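You operate a simulated robot arm through the tools that you are given. There is no shell and no other tool. Be economical: measure what you need, move in short steps, check, and stop when the job is done.

You run a simulated two-armed robot. Do the job below in one go: nothing can be reset, and whatever is moved stays where it is left.

Task
Put one of the steel crucibles from the upper shelf of the steel table on top of the cube one. Put the purple small tin from the bench beside the fridge on the upper shelf of the steel table and the teal small tin on the counter in front of the carboy. Put the brown crucible that says "6" from the bench in front of the white bath on the tank end of the blue table and the brown crucible labelled "4" on top of the cube three. Take the short jar and leave it on the white tile. Take the small jar labelled "50" from the middle of the grey table and leave it on top of the blue ice block there. Do these in any order. Set down upright: short jar, small jar.

The check looks at the end state, three seconds after you hand in, the way a careful person would. Anything else that was tipped, shoved, dropped, spilled or broken makes it a failure.

Robot
Two 6-joint arms with two-finger parallel grippers on one trunk, on a base that drives. Base frame: it is fixed to the floor where the robot stands at the start and does not move with it; the origin is under the middle of the robot, x ahead of it, y to its left, z up; the surface under the hand at the start is at about z = 0.8. Lengths are in m, angles in rad, forces in N, time in s.
The left shoulder is at the start at [-0.106, 0.177, 0.636], the right one opposite. With the tool pointing down near the work surface each hand reaches from about 0.1 to 0.64 m from the robot's upright axis, wherever it stands, measured 20 degrees to its own side. Places, roughly: blue ice block (13x6x4 cm) [2.6, -0.3, 0.8]; brown crucible [-0.75, 1.25, 0.75]; counter in front of the carboy (34x20 cm) [2.44, 2.2, 0.8]; cube one [2.75, -0.75, 0.75]; cube three [-0.75, 1.5, 0.75]; short jar (8x8x9 cm) [2.5, 0.8, 0.8]; small jar [2.5, -0.25, 0.75]; small tin [-0.75, 0.5, 0.75]; steel crucible [0.5, 0.25, 0.5]; tank end of the blue table (38x17 cm) [2.42, 3.24, 0.8]; upper shelf of the steel table [0.6, 0.1, 0.4]; white tile (11x11x3 cm) [-1, -1, 0.7]. Payload 1.57 kg a hand.
The TCP of each hand is the grasp point between the finger pads, 0.03 m short of the fingertips. In the tool frame z runs along the fingers and y along their closing line. The gripper opens to 0.08 m. The fingers are 0.017 m wide and 0.012 m thick; the gripper's body (0.04 by 0.082 m) begins 0.08 m behind the TCP.
Orientation is that of the tool frame in the base frame, as a unit quaternion [w, x, y, z]. With the fingers straight down and closing along the base's y, the tool's x points along the base's -x, its y along +y and its z along -z.

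Tools
- The arms move only by the tool nudge_tool. It takes "left_moves", "right_moves" or both (then of equal length, played together; a hand with none holds still); each is a list of rows, each a list of 3 entries, a list of its own where there are three numbers: the shift along the tool's x, y, z in cm, then the turn, a rotation vector about the tool's x, y, z in rad, then the finger opening in cm, from 0 to 8. In form: [[[dx, dy, dz], [wx, wy, wz], claw], ...]. A call has 1 to 12 rows; each row shifts and turns the commanded pose from where the row before left it, along the tool's axes as they then stand. Each row takes 0.2 s and may step no farther than 0.05 m and 0.15 rad from the row before; otherwise, or with a gripper value out of range, the whole call is refused. Where a pose cannot be reached the arm comes as near as it can. A force on the tool above 40 N (or 10 N above the force at the start of the call, whichever is more), or a blocked arm, ends the call early, and 0.2 s more pass. Each finger travels about 0.072 m/s and halts on what it meets, pressing with about 26 N; the grip force reading is that of the motor and also rises with nothing between the fingers. The clock runs only during rows and for 0.2 s after the last one: add rows that do not move to give the fingers time. It gives the time, the measured TCP pose, the force on the tool (base axes), the opening and the grip force at its end, in the units of the frame above (readings bear some noise), with the torque about the TCP (base axes, N m) and any sound that the robot's microphone picked up.
- Cameras (640 x 400 px; columns grow to the right, rows downward): "scene" is now at [0.0062, 0.0734, 1.3447]; the picture's right is [0.89, -0.46, 0.00], its down [-0.39, -0.77, -0.51] and it looks along [0.23, 0.45, -0.86] (base axes); focal length 214 px, centre (320, 200). "left" rides on the left gripper at [0.072, 0.007, -0.122] in its tool frame; the picture's right is [-0.09, 1.00, 0.00], its down [-0.84, -0.08, -0.54] and it looks along [-0.54, -0.05, 0.84] (tool axes); focal length 238 px, centre (320, 200). "right" rides on the right gripper at [0.072, -0.007, -0.122] in its tool frame; the picture's right is [0.09, 1.00, 0.00], its down [-0.84, 0.08, -0.54] and it looks along [-0.54, 0.05, 0.84] (tool axes); focal length 238 px, centre (320, 200). There is no depth. A picture from a camera that has moved, and an enlarged one, comes with that camera's place and axes in the base frame and with its lens. The place of the scene camera against the robot may be out by one fixed shift of up to 0.025 m in any direction.
- capture(camera): a new picture of that camera. The clock stands still meanwhile.
- lift_body(by): slides the trunk up (or, below 0, down) by that many m; the arms and the scene camera ride with it, the base frame stays. It gives what a move gives, with no picture.
- steer(legs): drives the robot by 1 to 6 legs, each [ahead, left, turn to the left] in m, m and rad, along the robot's own axes; the way and the turn of a leg run together, so that a leg with both is an arc; at most 1.5 m and 3.142 rad a leg. The arms and the cameras ride along, it lands a little off, and it stops where it bumps. It gives what a move gives.
- pan_tilt(pan, tilt): turns the head with the scene camera to pan (to the left, within 2.496 rad either way) and tilt (down, from -0.506 to 1.204), counted from straight ahead of the robot. It gives what a move gives.
- zoom(camera, box): a new picture of the part [left, top, right, bottom] of that camera's present view, enlarged. The clock stands still meanwhile.
- job_done(): hands the job in; it is judged then, once.

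Go step by step. Nothing tells you exact positions but the pictures and the camera data: compare them with the known pose of the tool, close in by small moves and look again before you grip or let go. The budget is 207 turns and 190 pictures, counting those below and the enlarged ones. Unless the task says otherwise, let go and move clear before handing in, and close with one line.

The tools are called as a command line: name --argument value ..., lists and objects as JSON in quotes. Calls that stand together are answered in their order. nudge_tool: Moves the arms, as the interface text tells. Its arguments: {"type":"object","properties":{"left_moves":{"type":"array","items":{"type":"array"}},"right_moves":{"type":"array","items":{"type":"array"}}},"required":[]} The other tools are called the same way: lift_body (by) slides the trunk up or down; steer (legs) drives the base; pan_tilt (pan, tilt) turns the head that bears the scene camera; capture (camera) takes a picture; zoom (camera, box) takes an enlarged picture of a part of a camera's view; job_done () hands the job in.

At the start:

```text
clock: 0.0
left_position: [0.2849, 0.3811, 1.0319]
left_orientation: [0.0, -0.001, 1.0, 0.0]
left_wrist_force: [0.3, 0.0, -0.2]
left_moment: [0.02, 0.04, 0.02]
left_width: 0.0801
left_finger_force: 0.0
right_position: [0.4752, 0.0503, 0.9891]
right_orientation: [0.001, 0.0, 1.0, -0.001]
right_wrist_force: [-0.8, 0.4, 0.1]
right_moment: [0.0, -0.02, -0.03]
right_width: 0.08
right_finger_force: 0.0
trunk travel left (down, up): [-0.079, 0.249]
robot x, y, heading: [0.0009, 0.0003, 0.002]
head pan, tilt: [1.098, 1.035]
```

scene: 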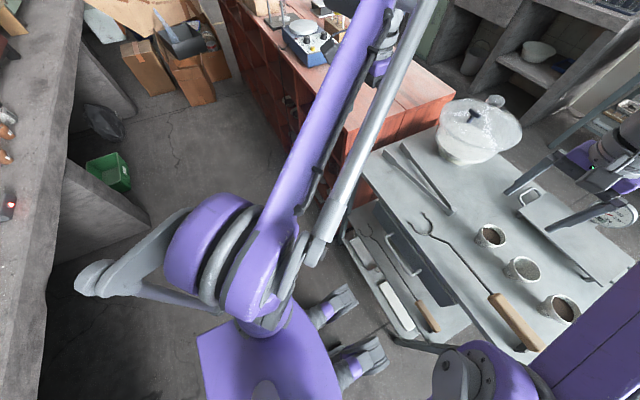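
right: 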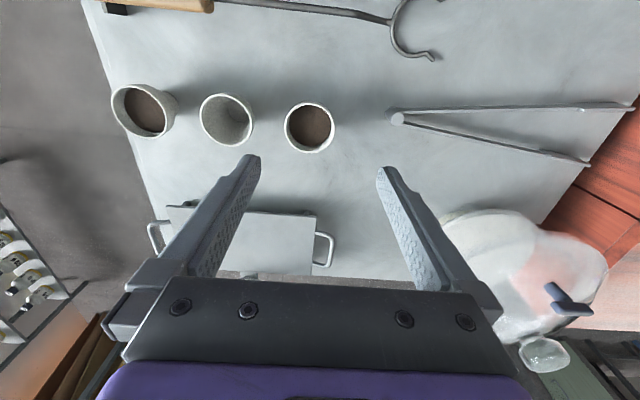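
left: 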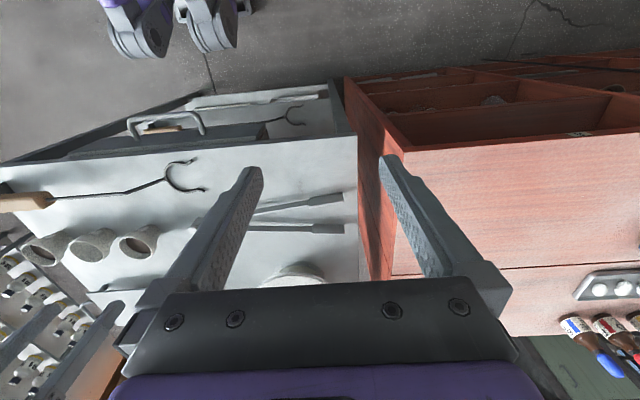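

I see the steel table ahead with stone-coloured crucibles on top; the shelf below it and the other places still need to be found. I look around with the head first.

pan_tilt --pan 0 --tilt 0.9

capture --camera "scene"

pan_tilt --pan 0 --tilt 0.2

capture --camera "scene"

pan_tilt --pan 1.2 --tilt 0.3

capture --camera "scene"

pan_tilt --pan 2.4 --tilt 0.3

capture --camera "scene"

pan_tilt --pan -1.2 --tilt 0.3

capture --camera "scene"

pan_tilt --pan -2.4 --tilt 0.3

capture --camera "scene"

```text
clock: 1.3
left_position: [0.2859, 0.3821, 1.0329]
left_orientation: [0.0, -0.001, 1.0, 0.0]
left_wrist_force: [0.1, 0.1, 1.1]
left_moment: [0.0, -0.01, -0.01]
left_width: 0.0797
left_finger_force: 0.1
right_position: [0.4757, 0.0503, 0.9894]
right_orientation: [0.0, -0.001, 1.0, 0.0]
right_wrist_force: [0.1, 0.6, 0.7]
right_moment: [0.01, 0.04, 0.02]
right_width: 0.0799
right_finger_force: 0.1
trunk travel left (down, up): [-0.079, 0.249]
robot x, y, heading: [0.0026, -0.0023, -0.001]
head pan, tilt: [0.0, 0.901]
```

```text
186 pictures are left
camera scene: at [0.0509, 0.0135, 1.3543], right [0.0, -1.0, 0.0], down [-0.78, 0.0, -0.62], along [0.62, 0.0, -0.78], focal length 214 px, centre (320, 200)
```

scene: 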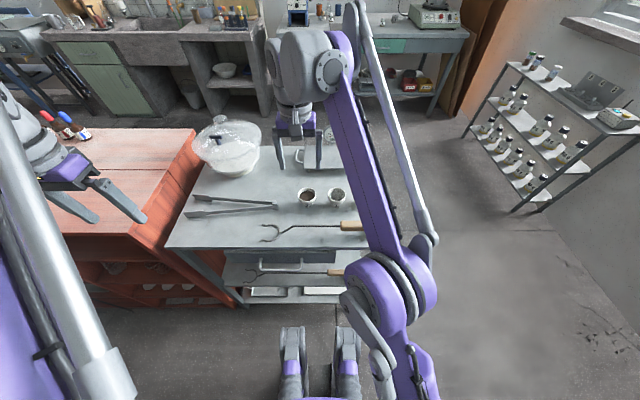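

```text
clock: 2.4
left_position: [0.2851, 0.3814, 1.031]
left_orientation: [0.0, 0.0, 1.0, 0.0]
left_wrist_force: [0.3, 0.7, 0.5]
left_moment: [0.02, 0.01, -0.01]
left_width: 0.0798
left_finger_force: 0.1
right_position: [0.4752, 0.0506, 0.9885]
right_orientation: [-0.001, 0.0, 1.0, 0.001]
right_wrist_force: [0.1, 0.5, -0.3]
right_moment: [0.01, -0.01, 0.01]
right_width: 0.0801
right_finger_force: 0.0
trunk travel left (down, up): [-0.079, 0.249]
robot x, y, heading: [-0.0013, 0.0028, -0.007]
head pan, tilt: [0.0, 0.201]
```

```text
185 pictures are left
camera scene: at [0.0687, 0.0134, 1.4158], right [0.0, -1.0, 0.0], down [-0.2, 0.0, -0.98], along [0.98, 0.0, -0.2], focal length 214 px, centre (320, 200)
```

scene: 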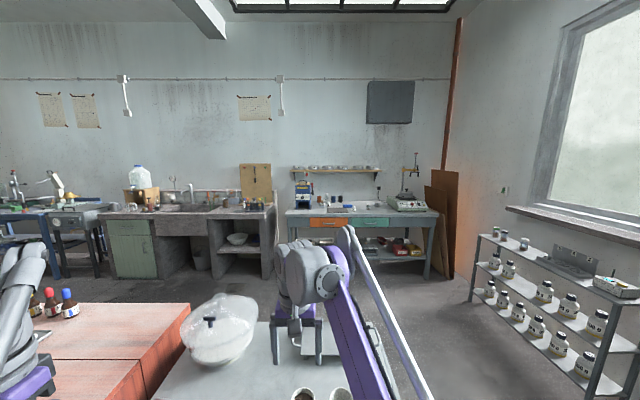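

```text
clock: 3.8
left_position: [0.2852, 0.3815, 1.0325]
left_orientation: [0.0, 0.0, 1.0, 0.0]
left_wrist_force: [0.0, 0.0, -0.9]
left_moment: [0.01, 0.02, 0.0]
left_width: 0.0798
left_finger_force: 0.1
right_position: [0.4753, 0.0503, 0.9898]
right_orientation: [0.0, 0.0, 1.0, 0.0]
right_wrist_force: [0.0, 1.0, 0.0]
right_moment: [0.0, -0.01, -0.02]
right_width: 0.0801
right_finger_force: 0.0
trunk travel left (down, up): [-0.079, 0.249]
robot x, y, heading: [-0.0009, 0.0015, 0.0]
head pan, tilt: [1.201, 0.3]
```

```text
184 pictures are left
camera scene: at [0.0093, 0.1004, 1.4066], right [0.93, -0.36, 0.0], down [-0.11, -0.28, -0.96], along [0.35, 0.89, -0.3], focal length 214 px, centre (320, 200)
```

scene: 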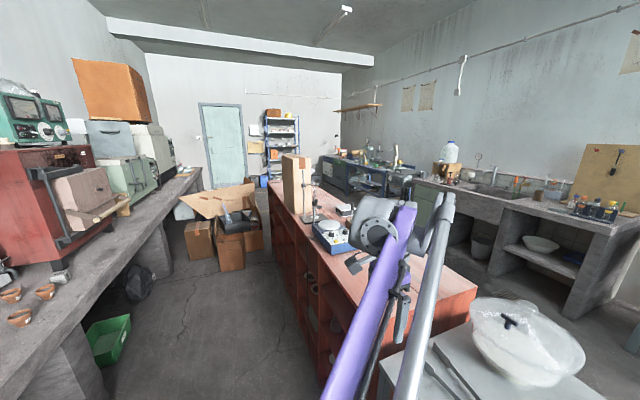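

```text
clock: 5.2
left_position: [0.2853, 0.3816, 1.032]
left_orientation: [0.0, 0.0, 1.0, 0.0]
left_wrist_force: [0.7, -1.1, 0.3]
left_moment: [-0.01, -0.01, 0.02]
left_width: 0.0799
left_finger_force: 0.1
right_position: [0.4755, 0.0501, 0.9892]
right_orientation: [0.001, 0.0, 1.0, -0.001]
right_wrist_force: [0.5, -0.3, -0.4]
right_moment: [-0.04, -0.03, -0.03]
right_width: 0.0799
right_finger_force: 0.1
trunk travel left (down, up): [-0.079, 0.249]
robot x, y, heading: [0.0038, -0.0025, -0.002]
head pan, tilt: [2.4, 0.3]
```

```text
183 pictures are left
camera scene: at [-0.0933, 0.0765, 1.4066], right [0.68, 0.74, 0.0], down [0.22, -0.2, -0.96], along [-0.7, 0.65, -0.3], focal length 214 px, centre (320, 200)
```

scene: 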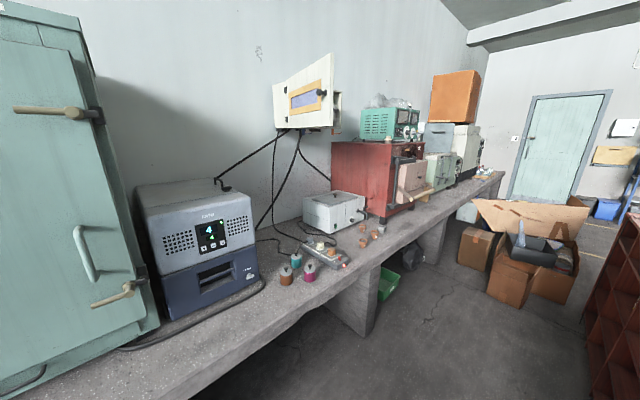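

```text
clock: 8.2
left_position: [0.2861, 0.3795, 1.0319]
left_orientation: [0.0, 0.0, 1.0, 0.0]
left_wrist_force: [0.7, 0.1, -0.1]
left_moment: [-0.04, -0.01, 0.01]
left_width: 0.0801
left_finger_force: 0.1
right_position: [0.475, 0.0513, 0.9888]
right_orientation: [-0.001, 0.0, 1.0, 0.0]
right_wrist_force: [-0.5, -0.6, -0.2]
right_moment: [0.0, -0.01, 0.0]
right_width: 0.0802
right_finger_force: 0.1
trunk travel left (down, up): [-0.079, 0.249]
robot x, y, heading: [-0.0003, 0.0011, 0.001]
head pan, tilt: [-1.201, 0.3]
```

```text
182 pictures are left
camera scene: at [0.0092, -0.0736, 1.4066], right [-0.93, -0.36, 0.0], down [-0.11, 0.28, -0.96], along [0.35, -0.89, -0.3], focal length 214 px, centre (320, 200)
```

scene: 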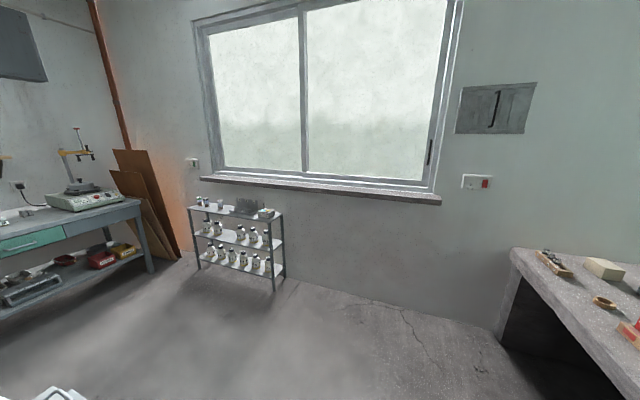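

```text
clock: 9.6
left_position: [0.2844, 0.3824, 1.0319]
left_orientation: [0.0, 0.001, 1.0, 0.0]
left_wrist_force: [-0.2, -0.5, -0.3]
left_moment: [0.0, 0.03, -0.02]
left_width: 0.0798
left_finger_force: 0.0
right_position: [0.4744, 0.0505, 0.9899]
right_orientation: [0.0, 0.0, 1.0, 0.0]
right_wrist_force: [-0.3, -0.5, 0.5]
right_moment: [0.03, -0.02, 0.0]
right_width: 0.0802
right_finger_force: 0.0
trunk travel left (down, up): [-0.079, 0.249]
robot x, y, heading: [-0.0015, 0.0002, -0.001]
head pan, tilt: [-2.4, 0.3]
```

```text
181 pictures are left
camera scene: at [-0.0933, -0.0497, 1.4066], right [-0.68, 0.74, 0.0], down [0.22, 0.2, -0.96], along [-0.7, -0.65, -0.3], focal length 214 px, centre (320, 200)
```

scene: 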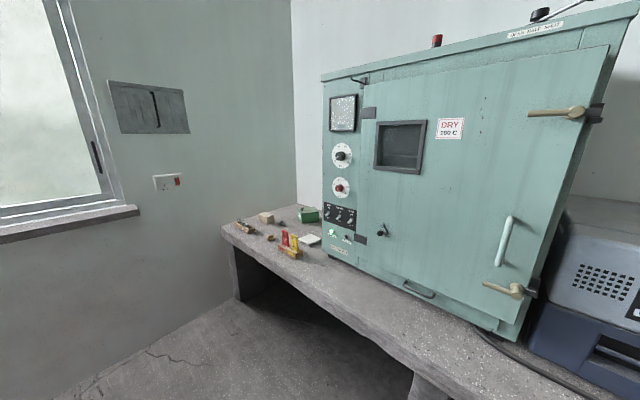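

The room is clear now: a rear bench at negative x, the steel table ahead, and the far counter at x≈2.5. I back off a little and lower the trunk to look into the shelf.

steer --legs '[[-0.3, 0.1, 0]]'

lift_body --by -0.07

pan_tilt --pan 0 --tilt 0.85

capture --camera "scene"

capture --camera "right"

```text
clock: 11.7
left_position: [-0.0092, 0.4806, 1.0316]
left_orientation: [0.0, 0.0, 1.0, 0.0]
left_wrist_force: [-0.4, 0.0, 0.2]
left_moment: [0.05, -0.01, 0.02]
left_width: 0.08
left_finger_force: 0.0
right_position: [0.1805, 0.1508, 0.9898]
right_orientation: [-0.001, -0.001, 1.0, 0.0]
right_wrist_force: [0.3, 0.2, -0.2]
right_moment: [-0.01, 0.0, -0.01]
right_width: 0.0797
right_finger_force: 0.1
trunk travel left (down, up): [-0.079, 0.249]
robot x, y, heading: [-0.2941, 0.0987, 0.003]
head pan, tilt: [-2.4, 0.3]
```

```text
clock: 12.8
left_position: [-0.0099, 0.4809, 0.9611]
left_orientation: [0.0, 0.0, 1.0, 0.0]
left_wrist_force: [0.3, 0.7, 0.2]
left_moment: [0.01, 0.04, -0.02]
left_width: 0.0801
left_finger_force: 0.0
right_position: [0.1806, 0.1501, 0.9207]
right_orientation: [-0.001, -0.002, 1.0, 0.0]
right_wrist_force: [0.7, 0.1, -0.5]
right_moment: [0.0, 0.0, -0.01]
right_width: 0.08
right_finger_force: 0.2
trunk travel left (down, up): [-0.009, 0.319]
robot x, y, heading: [-0.2958, 0.0994, 0.001]
head pan, tilt: [-2.4, 0.3]
```

```text
clock: 15.0
left_position: [-0.0093, 0.4817, 0.9626]
left_orientation: [0.0, -0.001, 1.0, -0.001]
left_wrist_force: [0.8, -0.4, -0.7]
left_moment: [0.02, -0.01, -0.01]
left_width: 0.0799
left_finger_force: 0.1
right_position: [0.1804, 0.15, 0.9195]
right_orientation: [0.0, -0.002, 1.0, 0.0]
right_wrist_force: [0.3, 0.4, 0.4]
right_moment: [0.03, -0.03, -0.02]
right_width: 0.08
right_finger_force: 0.1
trunk travel left (down, up): [-0.009, 0.319]
robot x, y, heading: [-0.2943, 0.097, -0.004]
head pan, tilt: [0.0, 0.85]
```

```text
180 pictures are left
camera scene: at [-0.2193, 0.1125, 1.2884], right [0.0, -1.0, 0.0], down [-0.75, 0.0, -0.66], along [0.66, 0.0, -0.75], focal length 214 px, centre (320, 200)
```

scene: 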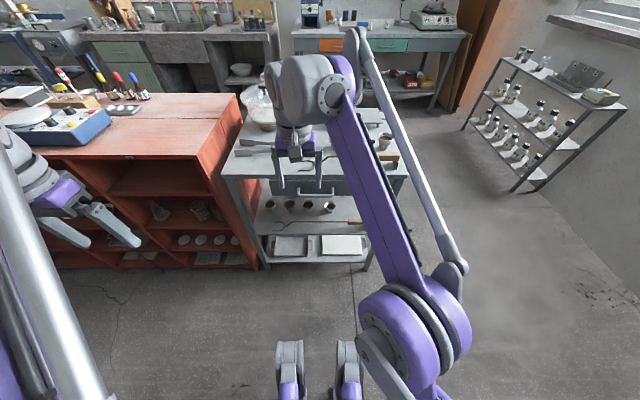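

```text
179 pictures are left
camera right: at [0.1081, 0.1433, 1.0422], right [-0.09, 1.0, 0.0], down [0.84, 0.08, 0.54], along [0.54, 0.05, -0.84], focal length 238 px, centre (320, 200)
```

right: 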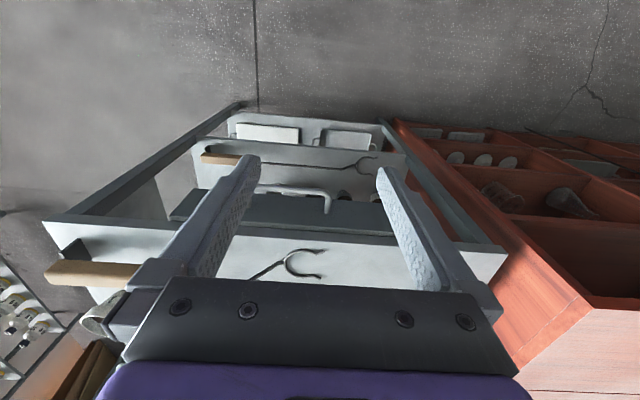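

Steel crucibles stand on the upper shelf behind a pair of tongs, under a drawer. I zoom in there.

zoom --camera "scene" --box '[210, 140, 410, 270]'

```text
3.08 times, centred on (310, 205) of scene
camera zoom: at [-0.2193, 0.1125, 1.2884], right [0.0, -1.0, 0.0], down [-0.75, 0.0, -0.66], along [0.66, 0.0, -0.75], focal length 660 px, centre (351, 185)
```

zoom: 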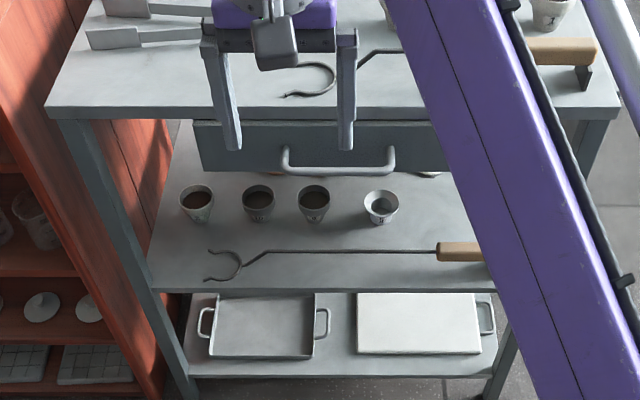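

I can tell four crucibles on the shelf (rims ~ x 0.46, y 0.07–0.36). I start with the rear bench: move forward for space, raise, turn right by π and strafe to the brown crucibles.

lift_body --by 0.12

steer --legs '[[0.23, 0, 0], [0, 0, -1.57], [0, 0, -1.57], [0, -1.1, 0]]'

pan_tilt --pan 0 --tilt 0.75

capture --camera "scene"

```text
clock: 16.5
left_position: [-0.0095, 0.4823, 1.082]
left_orientation: [0.0, -0.001, 1.0, 0.0]
left_wrist_force: [-1.3, -1.2, -0.4]
left_moment: [0.02, 0.0, 0.03]
left_width: 0.0798
left_finger_force: 0.1
right_position: [0.1804, 0.1507, 1.0391]
right_orientation: [-0.001, 0.0, 1.0, 0.001]
right_wrist_force: [0.1, -0.3, -0.1]
right_moment: [0.02, 0.03, 0.02]
right_width: 0.0802
right_finger_force: 0.1
trunk travel left (down, up): [-0.129, 0.199]
robot x, y, heading: [-0.2943, 0.0962, 0.003]
head pan, tilt: [0.0, 0.85]
```

```text
clock: 35.5
left_position: [-0.3494, 0.8319, 1.0832]
left_orientation: [-0.001, 1.0, -0.008, 0.0]
left_wrist_force: [0.7, 0.0, -0.2]
left_moment: [-0.02, 0.0, 0.0]
left_width: 0.0801
left_finger_force: 0.0
right_position: [-0.5338, 1.1655, 1.0393]
right_orientation: [0.0, 1.0, -0.009, 0.0]
right_wrist_force: [0.9, -0.3, 0.5]
right_moment: [0.01, -0.03, -0.01]
right_width: 0.0798
right_finger_force: 0.1
trunk travel left (down, up): [-0.129, 0.199]
robot x, y, heading: [-0.0562, 1.2102, 3.119]
head pan, tilt: [0.0, 0.85]
```

```text
clock: 36.1
left_position: [-0.3499, 0.8323, 1.0823]
left_orientation: [-0.001, 1.0, -0.008, 0.0]
left_wrist_force: [-0.4, -0.5, -1.2]
left_moment: [-0.01, 0.04, -0.01]
left_width: 0.08
left_finger_force: 0.1
right_position: [-0.5332, 1.1667, 1.0393]
right_orientation: [0.0, 1.0, -0.008, -0.001]
right_wrist_force: [0.5, 0.5, -0.2]
right_moment: [0.04, -0.01, 0.0]
right_width: 0.0801
right_finger_force: 0.1
trunk travel left (down, up): [-0.129, 0.199]
robot x, y, heading: [-0.056, 1.2104, 3.125]
head pan, tilt: [0.0, 0.75]
```

```text
177 pictures are left
camera scene: at [-0.1253, 1.2233, 1.4214], right [0.02, 1.0, 0.0], down [0.68, -0.01, -0.73], along [-0.73, 0.01, -0.68], focal length 214 px, centre (320, 200)
```

scene: 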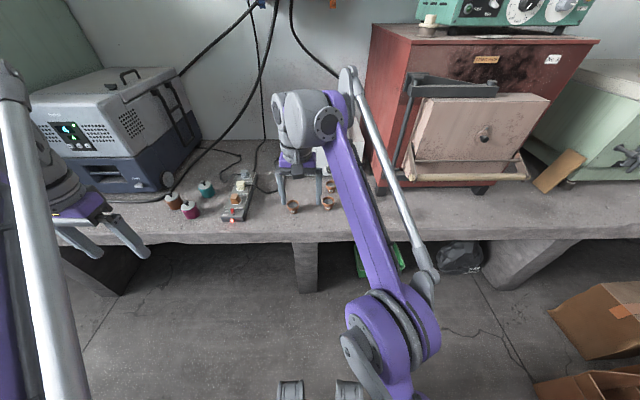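

The brown crucibles are right under the right hand. I look with the right wrist camera and zoom the scene.

capture --camera "right"

zoom --camera "scene" --box '[150, 150, 350, 250]'

```text
176 pictures are left
camera right: at [-0.4622, 1.1718, 1.1622], right [0.08, -1.0, 0.0], down [-0.84, -0.06, 0.54], along [-0.54, -0.04, -0.84], focal length 238 px, centre (320, 200)
```

right: 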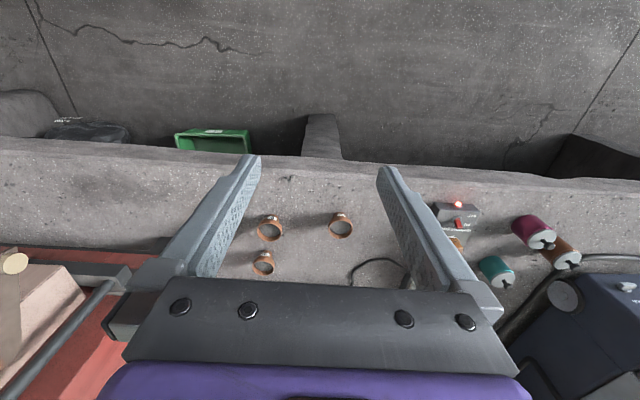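

```text
3.20 times, centred on (250, 200) of scene
camera zoom: at [-0.1253, 1.2233, 1.4214], right [0.02, 1.0, 0.0], down [0.68, -0.01, -0.73], along [-0.73, 0.01, -0.68], focal length 686 px, centre (544, 200)
```

zoom: 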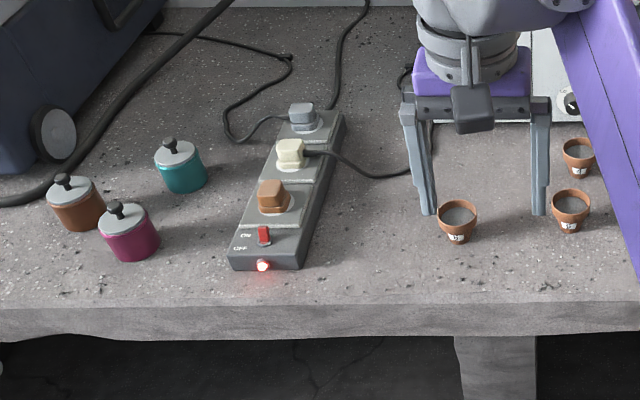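

Three small brown crucibles with labels facing me; I zoom tightly to read them and look for cube three.

zoom --camera "scene" --box '[280, 180, 344, 220]'

pan_tilt --pan -0.6 --tilt 0.75

capture --camera "scene"

```text
10.00 times, centred on (312, 200) of scene
camera zoom: at [-0.1253, 1.2233, 1.4214], right [0.02, 1.0, 0.0], down [0.68, -0.01, -0.73], along [-0.73, 0.01, -0.68], focal length 2145 px, centre (400, 200)
```

zoom: 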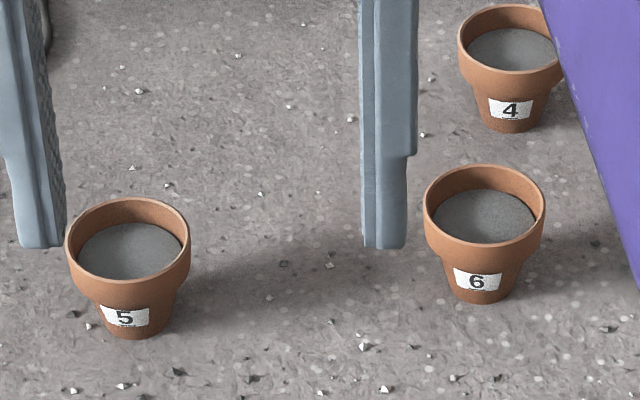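

```text
clock: 37.1
left_position: [-0.3494, 0.8318, 1.0816]
left_orientation: [0.0, 1.0, -0.009, 0.001]
left_wrist_force: [0.5, -0.8, 0.3]
left_moment: [-0.03, -0.02, 0.0]
left_width: 0.0803
left_finger_force: 0.1
right_position: [-0.5341, 1.1658, 1.0401]
right_orientation: [0.0, 1.0, -0.009, -0.001]
right_wrist_force: [0.6, -0.2, 0.1]
right_moment: [-0.06, -0.02, 0.0]
right_width: 0.0801
right_finger_force: 0.0
trunk travel left (down, up): [-0.129, 0.199]
robot x, y, heading: [-0.0596, 1.2116, 3.126]
head pan, tilt: [-0.6, 0.75]
```

```text
173 pictures are left
camera scene: at [-0.1101, 1.2698, 1.4214], right [0.58, 0.82, 0.0], down [0.56, -0.39, -0.73], along [-0.6, 0.42, -0.68], focal length 214 px, centre (320, 200)
```

scene: 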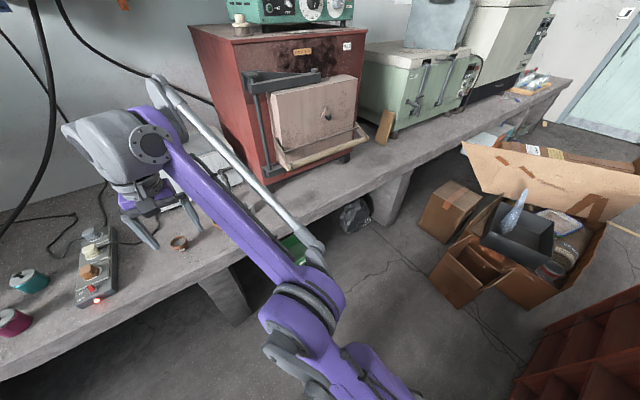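

Labels are 5, 6 (front, right) and 4 (behind 6). Estimated centres: 6 ≈ (-0.775, 1.25), 4 ≈ (-0.875, 1.27). I move closer with the hands still high and look again.

steer --legs '[[0.2, 0.1, 0.016]]'

capture --camera "right"

pan_tilt --pan -0.9 --tilt 0.75

capture --camera "scene"

```text
clock: 38.8
left_position: [-0.5467, 0.7338, 1.0822]
left_orientation: [0.0, 1.0, 0.0, -0.001]
left_wrist_force: [-0.4, -0.3, -0.5]
left_moment: [0.01, -0.03, -0.01]
left_width: 0.0799
left_finger_force: 0.0
right_position: [-0.7351, 1.0654, 1.0409]
right_orientation: [0.0, 1.0, 0.0, 0.0]
right_wrist_force: [0.0, -0.2, -0.7]
right_moment: [0.02, 0.0, -0.01]
right_width: 0.0802
right_finger_force: 0.0
trunk travel left (down, up): [-0.129, 0.199]
robot x, y, heading: [-0.2609, 1.1156, 3.139]
head pan, tilt: [-0.6, 0.75]
```

```text
172 pictures are left
camera right: at [-0.6635, 1.0717, 1.1621], right [0.09, -1.0, 0.0], down [-0.84, -0.08, 0.54], along [-0.54, -0.05, -0.84], focal length 238 px, centre (320, 200)
```

right: 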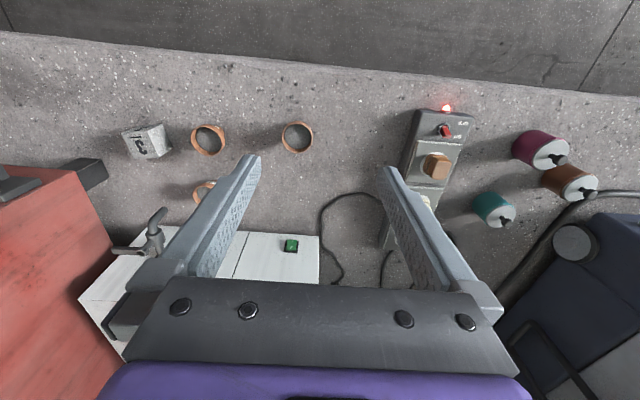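

```text
clock: 39.6
left_position: [-0.5452, 0.7337, 1.0817]
left_orientation: [-0.001, 1.0, 0.0, 0.0]
left_wrist_force: [0.2, 0.3, -0.2]
left_moment: [-0.04, 0.0, 0.0]
left_width: 0.08
left_finger_force: 0.0
right_position: [-0.7339, 1.0661, 1.0392]
right_orientation: [0.001, 1.0, -0.001, 0.0]
right_wrist_force: [1.0, -0.9, 1.1]
right_moment: [0.0, 0.01, 0.0]
right_width: 0.08
right_finger_force: 0.0
trunk travel left (down, up): [-0.129, 0.199]
robot x, y, heading: [-0.2604, 1.1163, 3.14]
head pan, tilt: [-0.901, 0.75]
```

```text
171 pictures are left
camera scene: at [-0.295, 1.1933, 1.4214], right [0.78, 0.62, 0.0], down [0.42, -0.54, -0.73], along [-0.45, 0.57, -0.68], focal length 214 px, centre (320, 200)
```

scene: 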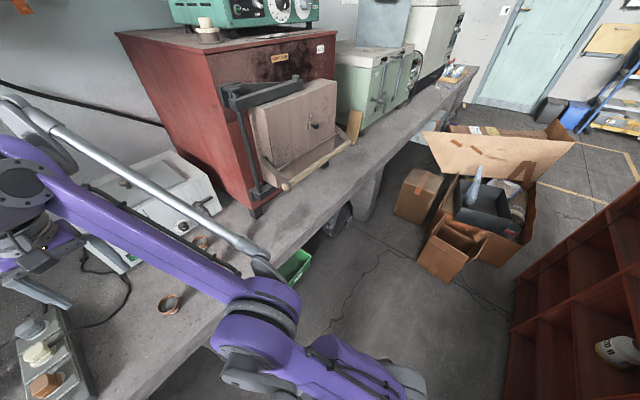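

Cube three ("3") is at about (-0.825, 1.38), crucible 6 ≈ (-0.817, 1.263), 4 ≈ (-0.93, 1.287), bench top about 0.69. I move a little closer and put the right hand above crucible 4.

steer --legs '[[0.1, 0.0, 0.0]]'

nudge_tool --right_moves '[[[0, -5, 0], [0, 0, 0], 8], [[0, -5, 0], [0, 0, 0], 8], [[0, -5, 0], [0, 0, 0], 8], [[0, -5, 0], [0, 0, 0], 8], [[0, -1, 4], [0, 0, 0], 8], [[0, 0, 4], [0, 0, 0], 8]]'

capture --camera "right"

```text
clock: 40.8
left_position: [-0.6465, 0.7344, 1.0807]
left_orientation: [0.0, 1.0, -0.002, 0.0]
left_wrist_force: [-0.7, -0.1, -0.8]
left_moment: [-0.03, -0.03, 0.0]
left_width: 0.0801
left_finger_force: 0.0
right_position: [-0.8344, 1.0671, 1.0403]
right_orientation: [0.0, 1.0, -0.002, 0.0]
right_wrist_force: [-1.1, 0.3, 0.1]
right_moment: [-0.03, 0.0, -0.01]
right_width: 0.0799
right_finger_force: 0.0
trunk travel left (down, up): [-0.129, 0.199]
robot x, y, heading: [-0.357, 1.1108, 3.136]
head pan, tilt: [-0.901, 0.75]
```

```text
clock: 42.2
left_position: [-0.646, 0.7361, 1.0812]
left_orientation: [0.0, 1.0, -0.002, 0.001]
left_wrist_force: [0.3, -0.4, 0.3]
left_moment: [0.0, 0.0, 0.0]
left_width: 0.0801
left_finger_force: 0.2
right_position: [-0.8313, 1.2819, 0.9616]
right_orientation: [0.0, 1.0, -0.001, 0.0]
right_wrist_force: [0.3, 0.0, -0.4]
right_moment: [-0.02, 0.01, 0.01]
right_width: 0.0798
right_finger_force: 0.0
trunk travel left (down, up): [-0.129, 0.199]
robot x, y, heading: [-0.361, 1.1141, 3.139]
head pan, tilt: [-0.901, 0.75]
```

```text
170 pictures are left
camera right: at [-0.7613, 1.2863, 1.0833], right [0.09, -1.0, 0.0], down [-0.84, -0.07, 0.54], along [-0.54, -0.05, -0.84], focal length 238 px, centre (320, 200)
```

right: 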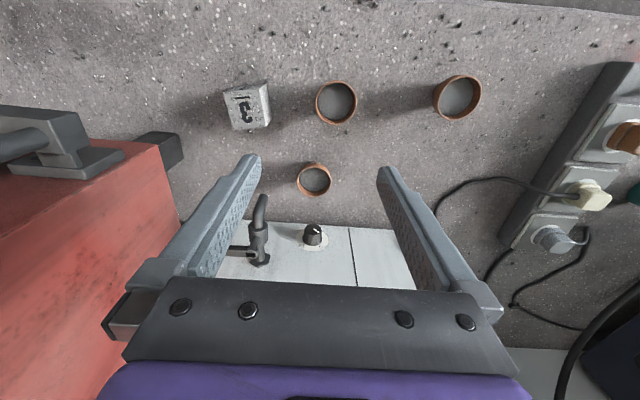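

Crucible 4's rim is near (-0.955, 1.278, 0.72) with a tap close by on the +y side, so I narrow the opening to 6.4 cm and approach in steps.

nudge_tool --right_moves '[[[-4, 0, 0], [0, 0, 0], 6.6], [[-4, 0, 0], [0, 0, 0], 6.6], [[-4, 0, 0], [0, 0, 0], 6.6], [[0, 0.4, 4], [0, 0, 0], 6.6], [[0, 0, 4], [0, 0, 0], 6.6], [[0, 0, 3], [0, 0, 0], 6.6], [[0, 0, 0], [0, 0, 0], 6.6]]'

capture --camera "right"

```text
clock: 43.8
left_position: [-0.6454, 0.734, 1.0817]
left_orientation: [0.0, 1.0, -0.002, 0.001]
left_wrist_force: [0.1, -0.1, -0.2]
left_moment: [-0.02, -0.02, 0.01]
left_width: 0.0801
left_finger_force: 0.0
right_position: [-0.94, 1.2734, 0.8432]
right_orientation: [0.0, 1.0, -0.003, 0.0]
right_wrist_force: [-1.0, 0.2, 0.4]
right_moment: [0.02, 0.0, 0.0]
right_width: 0.066
right_finger_force: 0.1
right hand out of reach, approached as far as the arm can: row 3
trunk travel left (down, up): [-0.129, 0.199]
robot x, y, heading: [-0.3624, 1.1111, 3.136]
head pan, tilt: [-0.901, 0.75]
```

```text
169 pictures are left
camera right: at [-0.8682, 1.2791, 0.9658], right [0.09, -1.0, 0.0], down [-0.84, -0.07, 0.54], along [-0.54, -0.05, -0.84], focal length 238 px, centre (320, 200)
```

right: 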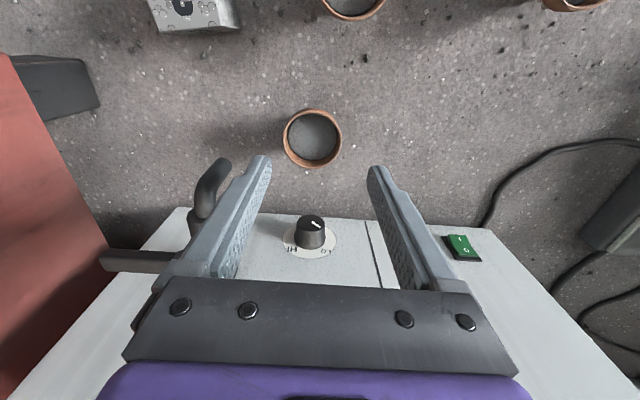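

The crucible rim sits at about (-0.938, 1.279, 0.747), nearly below the hand. I shift 6 mm to +y and descend in part, then check.

nudge_tool --right_moves '[[[0, -0.6, 0], [0, 0, 0], 6.6], [[0, 0, 3], [0, 0, 0], 6.6], [[0, 0, 3], [0, 0, 0], 6.6], [[0, 0, 0], [0, 0, 0], 6.6]]'

capture --camera "right"

```text
clock: 44.8
left_position: [-0.645, 0.7348, 1.0827]
left_orientation: [0.0, 1.0, -0.002, -0.001]
left_wrist_force: [-0.1, -1.2, -0.1]
left_moment: [-0.03, 0.0, -0.03]
left_width: 0.0799
left_finger_force: 0.0
right_position: [-0.9422, 1.2805, 0.7837]
right_orientation: [0.0, 1.0, -0.003, -0.001]
right_wrist_force: [-0.1, 0.3, -0.4]
right_moment: [0.02, 0.02, -0.02]
right_width: 0.0659
right_finger_force: 0.1
trunk travel left (down, up): [-0.129, 0.199]
robot x, y, heading: [-0.3599, 1.1117, 3.141]
head pan, tilt: [-0.901, 0.75]
```

```text
168 pictures are left
camera right: at [-0.8706, 1.2851, 0.9064], right [0.09, -1.0, 0.0], down [-0.84, -0.07, 0.54], along [-0.54, -0.05, -0.84], focal length 238 px, centre (320, 200)
```

right: 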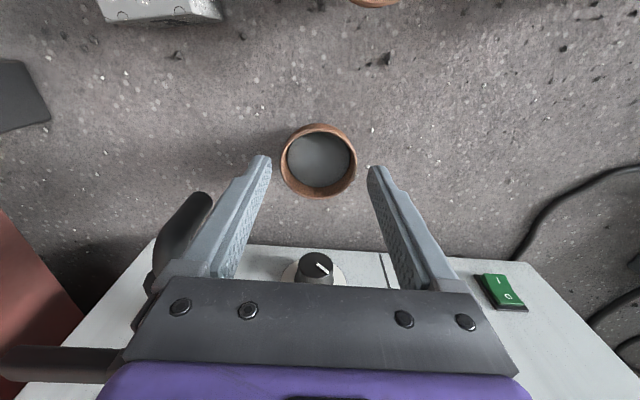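

The crucible is well centred between the fingers and the tap is about 2 cm clear. I descend and close.

nudge_tool --right_moves '[[[0, 0, 2.2], [0, 0, 0], 6.6], [[0, 0, 2.2], [0, 0, 0], 6.6], [[0, 0, 0], [0, 0, 0], 6.6], [[0, 0, 0], [0, 0, 0], 4], [[0, 0, 0], [0, 0, 0], 4], [[0, 0, 0], [0, 0, 0], 4]]'

capture --camera "right"

```text
clock: 46.2
left_position: [-0.6462, 0.7343, 1.0826]
left_orientation: [0.0, 1.0, -0.003, 0.0]
left_wrist_force: [-0.6, 0.0, -0.4]
left_moment: [0.0, 0.0, 0.0]
left_width: 0.08
left_finger_force: 0.1
right_position: [-0.9421, 1.2794, 0.7386]
right_orientation: [0.0, 1.0, -0.003, 0.001]
right_wrist_force: [0.1, 0.0, -0.6]
right_moment: [0.0, 0.02, -0.06]
right_width: 0.0538
right_finger_force: 26.0
trunk travel left (down, up): [-0.129, 0.199]
robot x, y, heading: [-0.3591, 1.1171, 3.138]
head pan, tilt: [-0.901, 0.75]
```

```text
167 pictures are left
camera right: at [-0.8711, 1.2858, 0.8615], right [0.09, -1.0, 0.0], down [-0.84, -0.07, 0.54], along [-0.54, -0.05, -0.84], focal length 238 px, centre (320, 200)
```

right: 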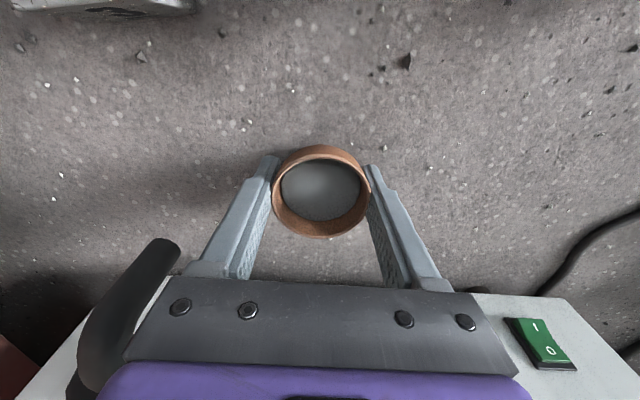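

Gripped at 5.4 cm. I lift it and carry it to above cube three, then look.

nudge_tool --right_moves '[[[0, 0, -4], [0, 0, 0], 4], [[0, 0, -4], [0, 0, 0], 4], [[0, 0, -4], [0, 0, 0], 4], [[0, 0, -2], [0, 0, 0], 4], [[4, -2, 0], [0, 0, 0], 4], [[4, -3, 0], [0, 0, 0], 4], [[3, -3, 0], [0, 0, 0], 4], [[0, 0, 0], [0, 0, 0], 4]]'

capture --camera "right"

```text
clock: 48.0
left_position: [-0.6462, 0.7343, 1.0806]
left_orientation: [0.0, 1.0, -0.002, 0.0]
left_wrist_force: [0.0, 0.5, 0.1]
left_moment: [-0.01, -0.01, -0.04]
left_width: 0.0797
left_finger_force: 0.0
right_position: [-0.8319, 1.3613, 0.8801]
right_orientation: [0.0, 1.0, -0.002, 0.0]
right_wrist_force: [-0.1, 0.4, -1.2]
right_moment: [-0.01, -0.01, 0.0]
right_width: 0.0536
right_finger_force: 26.4
trunk travel left (down, up): [-0.129, 0.199]
robot x, y, heading: [-0.3601, 1.1167, 3.136]
head pan, tilt: [-0.901, 0.75]
```

```text
166 pictures are left
camera right: at [-0.7608, 1.3671, 1.0027], right [0.09, -1.0, 0.0], down [-0.84, -0.07, 0.54], along [-0.54, -0.05, -0.84], focal length 238 px, centre (320, 200)
```

right: 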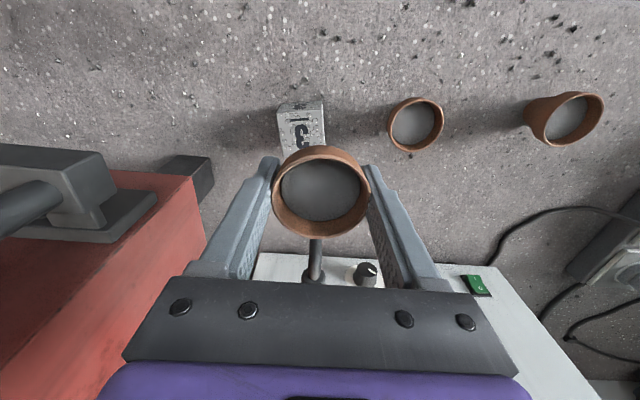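

I zoom to measure the cube top relative to the held crucible.

zoom --camera "right" --box '[240, 80, 400, 180]'

```text
4.00 times, centred on (320, 130) of right
camera zoom: at [-0.7608, 1.3671, 1.0027], right [0.09, -1.0, 0.0], down [-0.84, -0.07, 0.54], along [-0.54, -0.05, -0.84], focal length 953 px, centre (320, 480)
```

zoom: 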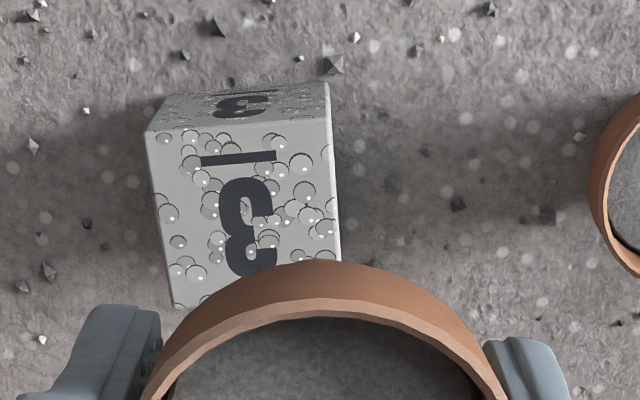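

The cube top centre is at about (-0.844, 1.379, 0.74). I align over it and lower to just above contact.

nudge_tool --right_moves '[[[-1.15, -1.75, 0], [0, 0, 0], 4], [[0, 0, 4], [0, 0, 0], 4], [[0, 0, 3.5], [0, 0, 0], 4], [[0, 0, 0], [0, 0, 0], 4]]'

capture --camera "right"

pan_tilt --pan -0.5 --tilt 0.9

capture --camera "scene"

```text
clock: 49.0
left_position: [-0.646, 0.7341, 1.0822]
left_orientation: [0.0, 1.0, -0.002, 0.0]
left_wrist_force: [-0.1, -0.6, -0.1]
left_moment: [0.03, 0.02, 0.0]
left_width: 0.0797
left_finger_force: 0.1
right_position: [-0.8442, 1.3779, 0.805]
right_orientation: [0.0, 1.0, -0.002, 0.0]
right_wrist_force: [-0.1, 0.4, -0.5]
right_moment: [0.0, -0.02, 0.01]
right_width: 0.0539
right_finger_force: 26.7
trunk travel left (down, up): [-0.129, 0.199]
robot x, y, heading: [-0.3577, 1.116, 3.137]
head pan, tilt: [-0.901, 0.75]
```

```text
164 pictures are left
camera right: at [-0.7726, 1.3839, 0.9265], right [0.09, -1.0, 0.0], down [-0.84, -0.07, 0.54], along [-0.54, -0.05, -0.84], focal length 238 px, centre (320, 200)
```

right: 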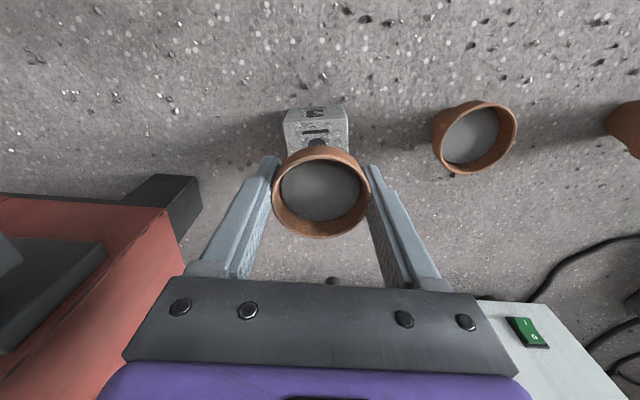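

```text
clock: 49.8
left_position: [-0.6451, 0.7347, 1.081]
left_orientation: [0.0, 1.0, -0.002, 0.0]
left_wrist_force: [0.5, -0.6, 0.5]
left_moment: [-0.02, 0.01, 0.0]
left_width: 0.0801
left_finger_force: 0.0
right_position: [-0.843, 1.378, 0.8047]
right_orientation: [-0.001, 1.0, -0.002, 0.0]
right_wrist_force: [0.3, -0.9, -0.7]
right_moment: [-0.02, -0.02, 0.02]
right_width: 0.0537
right_finger_force: 26.0
trunk travel left (down, up): [-0.129, 0.199]
robot x, y, heading: [-0.3589, 1.1184, 3.138]
head pan, tilt: [-0.499, 0.901]
```

```text
163 pictures are left
camera scene: at [-0.4093, 1.165, 1.4095], right [0.48, 0.88, 0.0], down [0.69, -0.38, -0.62], along [-0.54, 0.3, -0.78], focal length 214 px, centre (320, 200)
```

scene: 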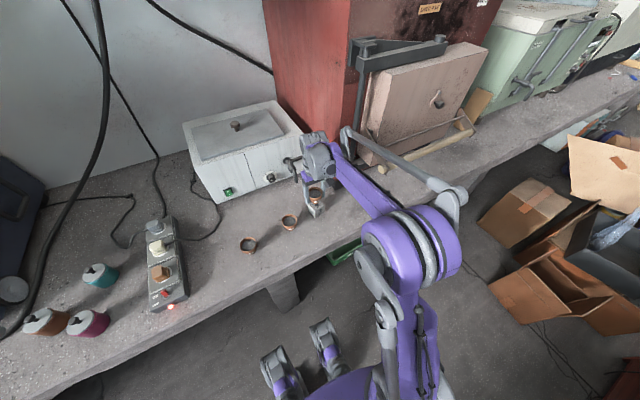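

Alignment looks right. I lower 1.2 cm and check from the head camera.

nudge_tool --right_moves '[[[0, 0, 0.7], [0, 0, 0], 4], [[0, 0, 0.5], [0, 0, 0], 4], [[0, 0, 0], [0, 0, 0], 4]]'

zoom --camera "scene" --box '[280, 160, 360, 220]'

zoom --camera "right" --box '[240, 80, 400, 180]'

```text
clock: 50.6
left_position: [-0.6456, 0.7348, 1.0832]
left_orientation: [0.0, 1.0, -0.002, 0.001]
left_wrist_force: [-0.2, -0.3, -0.2]
left_moment: [0.0, -0.03, 0.0]
left_width: 0.0799
left_finger_force: 0.1
right_position: [-0.8442, 1.3763, 0.792]
right_orientation: [0.0, 1.0, -0.001, 0.0]
right_wrist_force: [0.0, 0.1, -1.1]
right_moment: [0.0, -0.02, 0.0]
right_width: 0.0537
right_finger_force: 25.8
trunk travel left (down, up): [-0.129, 0.199]
robot x, y, heading: [-0.3608, 1.1169, 3.139]
head pan, tilt: [-0.499, 0.901]
```

```text
6.67 times, centred on (320, 190) of scene
camera zoom: at [-0.4093, 1.1649, 1.4095], right [0.48, 0.88, 0.0], down [0.69, -0.38, -0.62], along [-0.54, 0.3, -0.78], focal length 1430 px, centre (320, 267)
```

zoom: 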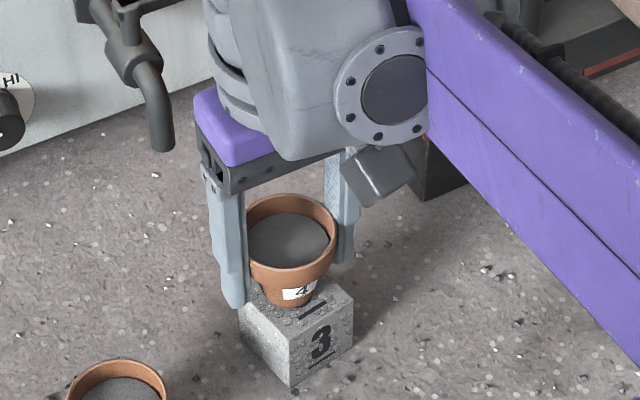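

```text
4.00 times, centred on (320, 130) of right
camera zoom: at [-0.7723, 1.3833, 0.9149], right [0.09, -1.0, 0.0], down [-0.84, -0.07, 0.54], along [-0.54, -0.05, -0.84], focal length 953 px, centre (320, 480)
```

zoom: 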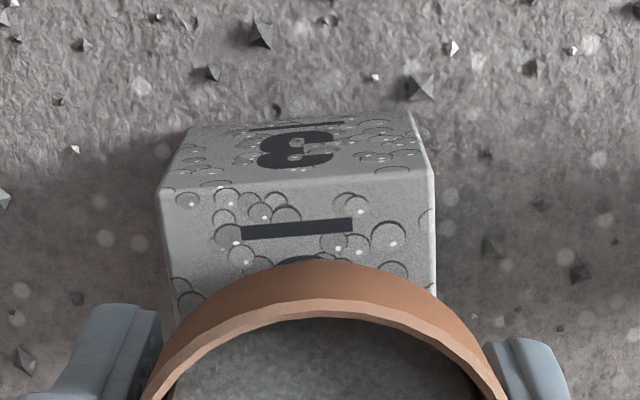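

Crucible 4 is above the cube's centre within 3 mm. I lower to contact in millimetre steps.

nudge_tool --right_moves '[[[-0.2, -0.25, 0], [0, 0, 0], 4], [[0, 0, 0.2], [0, 0, 0], 4], [[0, 0, 0], [0, 0, 0], 4]]'

nudge_tool --right_moves '[[[0, 0, 0.15], [0, 0, 0], 4], [[0, 0, 0], [0, 0, 0], 4]]'

nudge_tool --right_moves '[[[0, 0, 0.15], [0, 0, 0], 4], [[0, 0, 0], [0, 0, 0], 4]]'

zoom --camera "scene" --box '[300, 180, 340, 210]'

```text
clock: 51.4
left_position: [-0.6454, 0.7354, 1.0815]
left_orientation: [0.001, 1.0, -0.002, -0.001]
left_wrist_force: [1.0, -0.2, 0.7]
left_moment: [-0.02, -0.01, 0.03]
left_width: 0.0801
left_finger_force: 0.0
right_position: [-0.8437, 1.3796, 0.7917]
right_orientation: [0.0, 1.0, -0.004, 0.0]
right_wrist_force: [0.4, -0.1, -0.7]
right_moment: [0.01, 0.02, -0.01]
right_width: 0.0536
right_finger_force: 26.3
trunk travel left (down, up): [-0.129, 0.199]
robot x, y, heading: [-0.3599, 1.1157, 3.137]
head pan, tilt: [-0.499, 0.901]
```

```text
clock: 52.0
left_position: [-0.6452, 0.7346, 1.0832]
left_orientation: [0.0, 1.0, -0.002, 0.0]
left_wrist_force: [-0.1, -1.0, 0.0]
left_moment: [0.02, 0.01, 0.02]
left_width: 0.0803
left_finger_force: 0.1
right_position: [-0.8458, 1.3796, 0.7886]
right_orientation: [0.0, 1.0, -0.002, 0.0]
right_wrist_force: [-0.8, 0.0, -1.0]
right_moment: [0.0, 0.03, 0.0]
right_width: 0.0538
right_finger_force: 26.4
trunk travel left (down, up): [-0.129, 0.199]
robot x, y, heading: [-0.3603, 1.1147, 3.134]
head pan, tilt: [-0.499, 0.901]
```

```text
clock: 52.6
left_position: [-0.6458, 0.7344, 1.0821]
left_orientation: [0.0, 1.0, -0.002, 0.0]
left_wrist_force: [-0.3, 0.5, 0.3]
left_moment: [0.01, -0.02, -0.02]
left_width: 0.08
left_finger_force: 0.1
right_position: [-0.8445, 1.3787, 0.7885]
right_orientation: [0.0, 1.0, -0.003, -0.001]
right_wrist_force: [-5.0, 0.5, 12.4]
right_moment: [-0.16, 0.2, -0.06]
right_width: 0.0538
right_finger_force: 26.4
trunk travel left (down, up): [-0.129, 0.199]
robot x, y, heading: [-0.359, 1.1128, 3.134]
head pan, tilt: [-0.499, 0.901]
```

```text
13.33 times, centred on (320, 195) of scene
camera zoom: at [-0.4089, 1.1646, 1.4096], right [0.48, 0.88, 0.0], down [0.69, -0.38, -0.62], along [-0.54, 0.3, -0.78], focal length 2860 px, centre (320, 267)
```

zoom: 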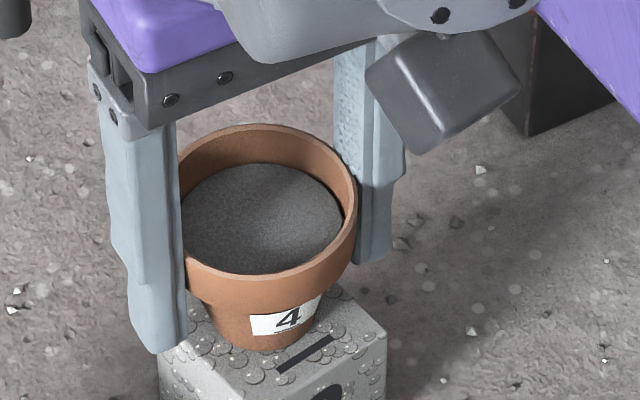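

Contact is felt (12 N). I ease off 1 mm, open gently and rise.

nudge_tool --right_moves '[[[0, 0, -0.12], [0, 0, 0], 5.0], [[0, 0, 0], [0, 0, 0], 5.6], [[0, 0, 0], [0, 0, 0], 6.4], [[0, 0, 0], [0, 0, 0], 6.6], [[0, 0, -2], [0, 0, 0], 6.6], [[0, 0, -4], [0, 0, 0], 6.6], [[0, 0, -4], [0, 0, 0], 6.6]]'

capture --camera "right"

```text
clock: 54.2
left_position: [-0.6461, 0.7337, 1.0821]
left_orientation: [0.0, 1.0, -0.001, 0.0]
left_wrist_force: [-1.0, -0.4, -1.0]
left_moment: [0.0, 0.01, 0.04]
left_width: 0.08
left_finger_force: 0.1
right_position: [-0.8442, 1.3786, 0.8873]
right_orientation: [0.0, 1.0, -0.003, 0.0]
right_wrist_force: [0.0, -0.7, 0.4]
right_moment: [0.0, -0.02, -0.04]
right_width: 0.066
right_finger_force: 0.2
trunk travel left (down, up): [-0.129, 0.199]
robot x, y, heading: [-0.3627, 1.1135, 3.135]
head pan, tilt: [-0.499, 0.901]
```

```text
159 pictures are left
camera right: at [-0.774, 1.3847, 1.0103], right [0.09, -1.0, 0.0], down [-0.84, -0.07, 0.54], along [-0.54, -0.05, -0.84], focal length 238 px, centre (320, 200)
```

right: 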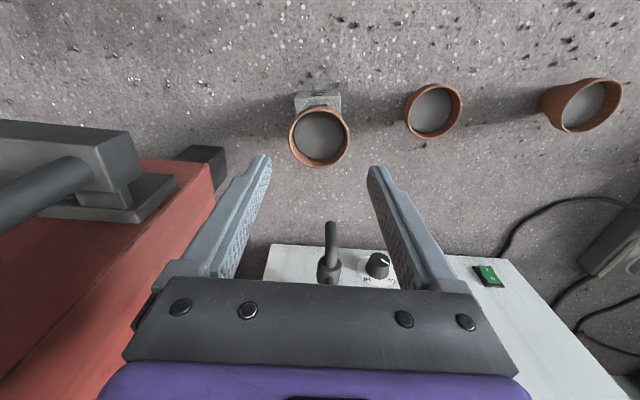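

Crucible 4 stands on cube three. Next I move the right hand over crucible 6 at about (-0.819, 1.26).

nudge_tool --right_moves '[[[1, 4, 0], [0, 0, 0], 6.8], [[1, 4, 0], [0, 0, 0], 6.8], [[0.5, 3.9, 0], [0, 0, 0], 6.8], [[0, 0, 4], [0, 0, 0], 6.8], [[0, 0, 4], [0, 0, 0], 6.8], [[0, 0, 0], [0, 0, 0], 6.8]]'

capture --camera "right"

capture --camera "left"

```text
clock: 55.6
left_position: [-0.6456, 0.7346, 1.0828]
left_orientation: [0.0, 1.0, -0.001, 0.0]
left_wrist_force: [-0.1, -0.6, 0.0]
left_moment: [0.01, 0.0, 0.03]
left_width: 0.0799
left_finger_force: 0.1
right_position: [-0.8208, 1.2617, 0.8076]
right_orientation: [0.0, 1.0, -0.003, 0.001]
right_wrist_force: [0.5, 1.2, -1.0]
right_moment: [0.0, -0.02, -0.01]
right_width: 0.0681
right_finger_force: 0.1
trunk travel left (down, up): [-0.129, 0.199]
robot x, y, heading: [-0.3588, 1.1129, 3.137]
head pan, tilt: [-0.499, 0.901]
```

```text
158 pictures are left
camera right: at [-0.7492, 1.2667, 0.9305], right [0.09, -1.0, 0.0], down [-0.84, -0.07, 0.54], along [-0.54, -0.05, -0.84], focal length 238 px, centre (320, 200)
```

right: 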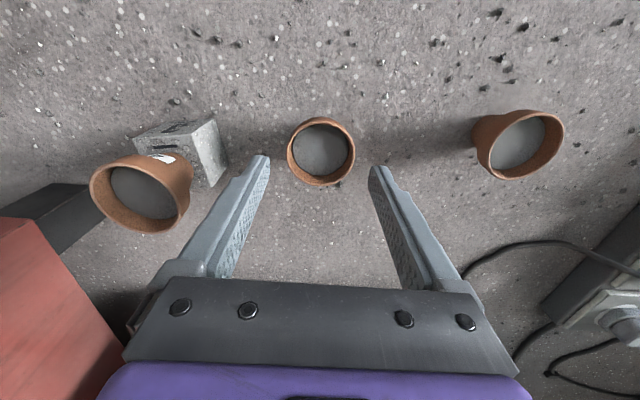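

```text
157 pictures are left
camera left: at [-0.5741, 0.7273, 1.2046], right [-0.1, -1.0, 0.0], down [-0.84, 0.08, 0.54], along [-0.54, 0.05, -0.84], focal length 238 px, centre (320, 200)
```

left: 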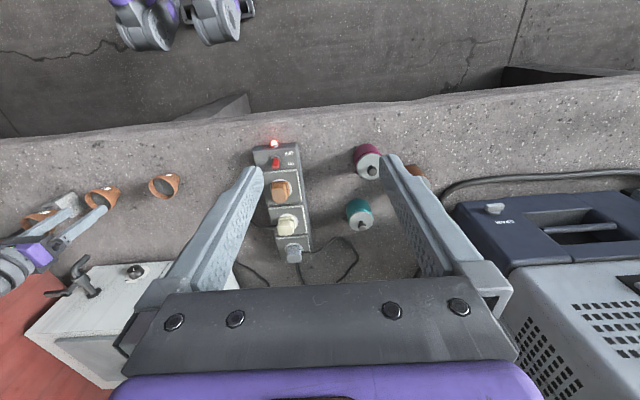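

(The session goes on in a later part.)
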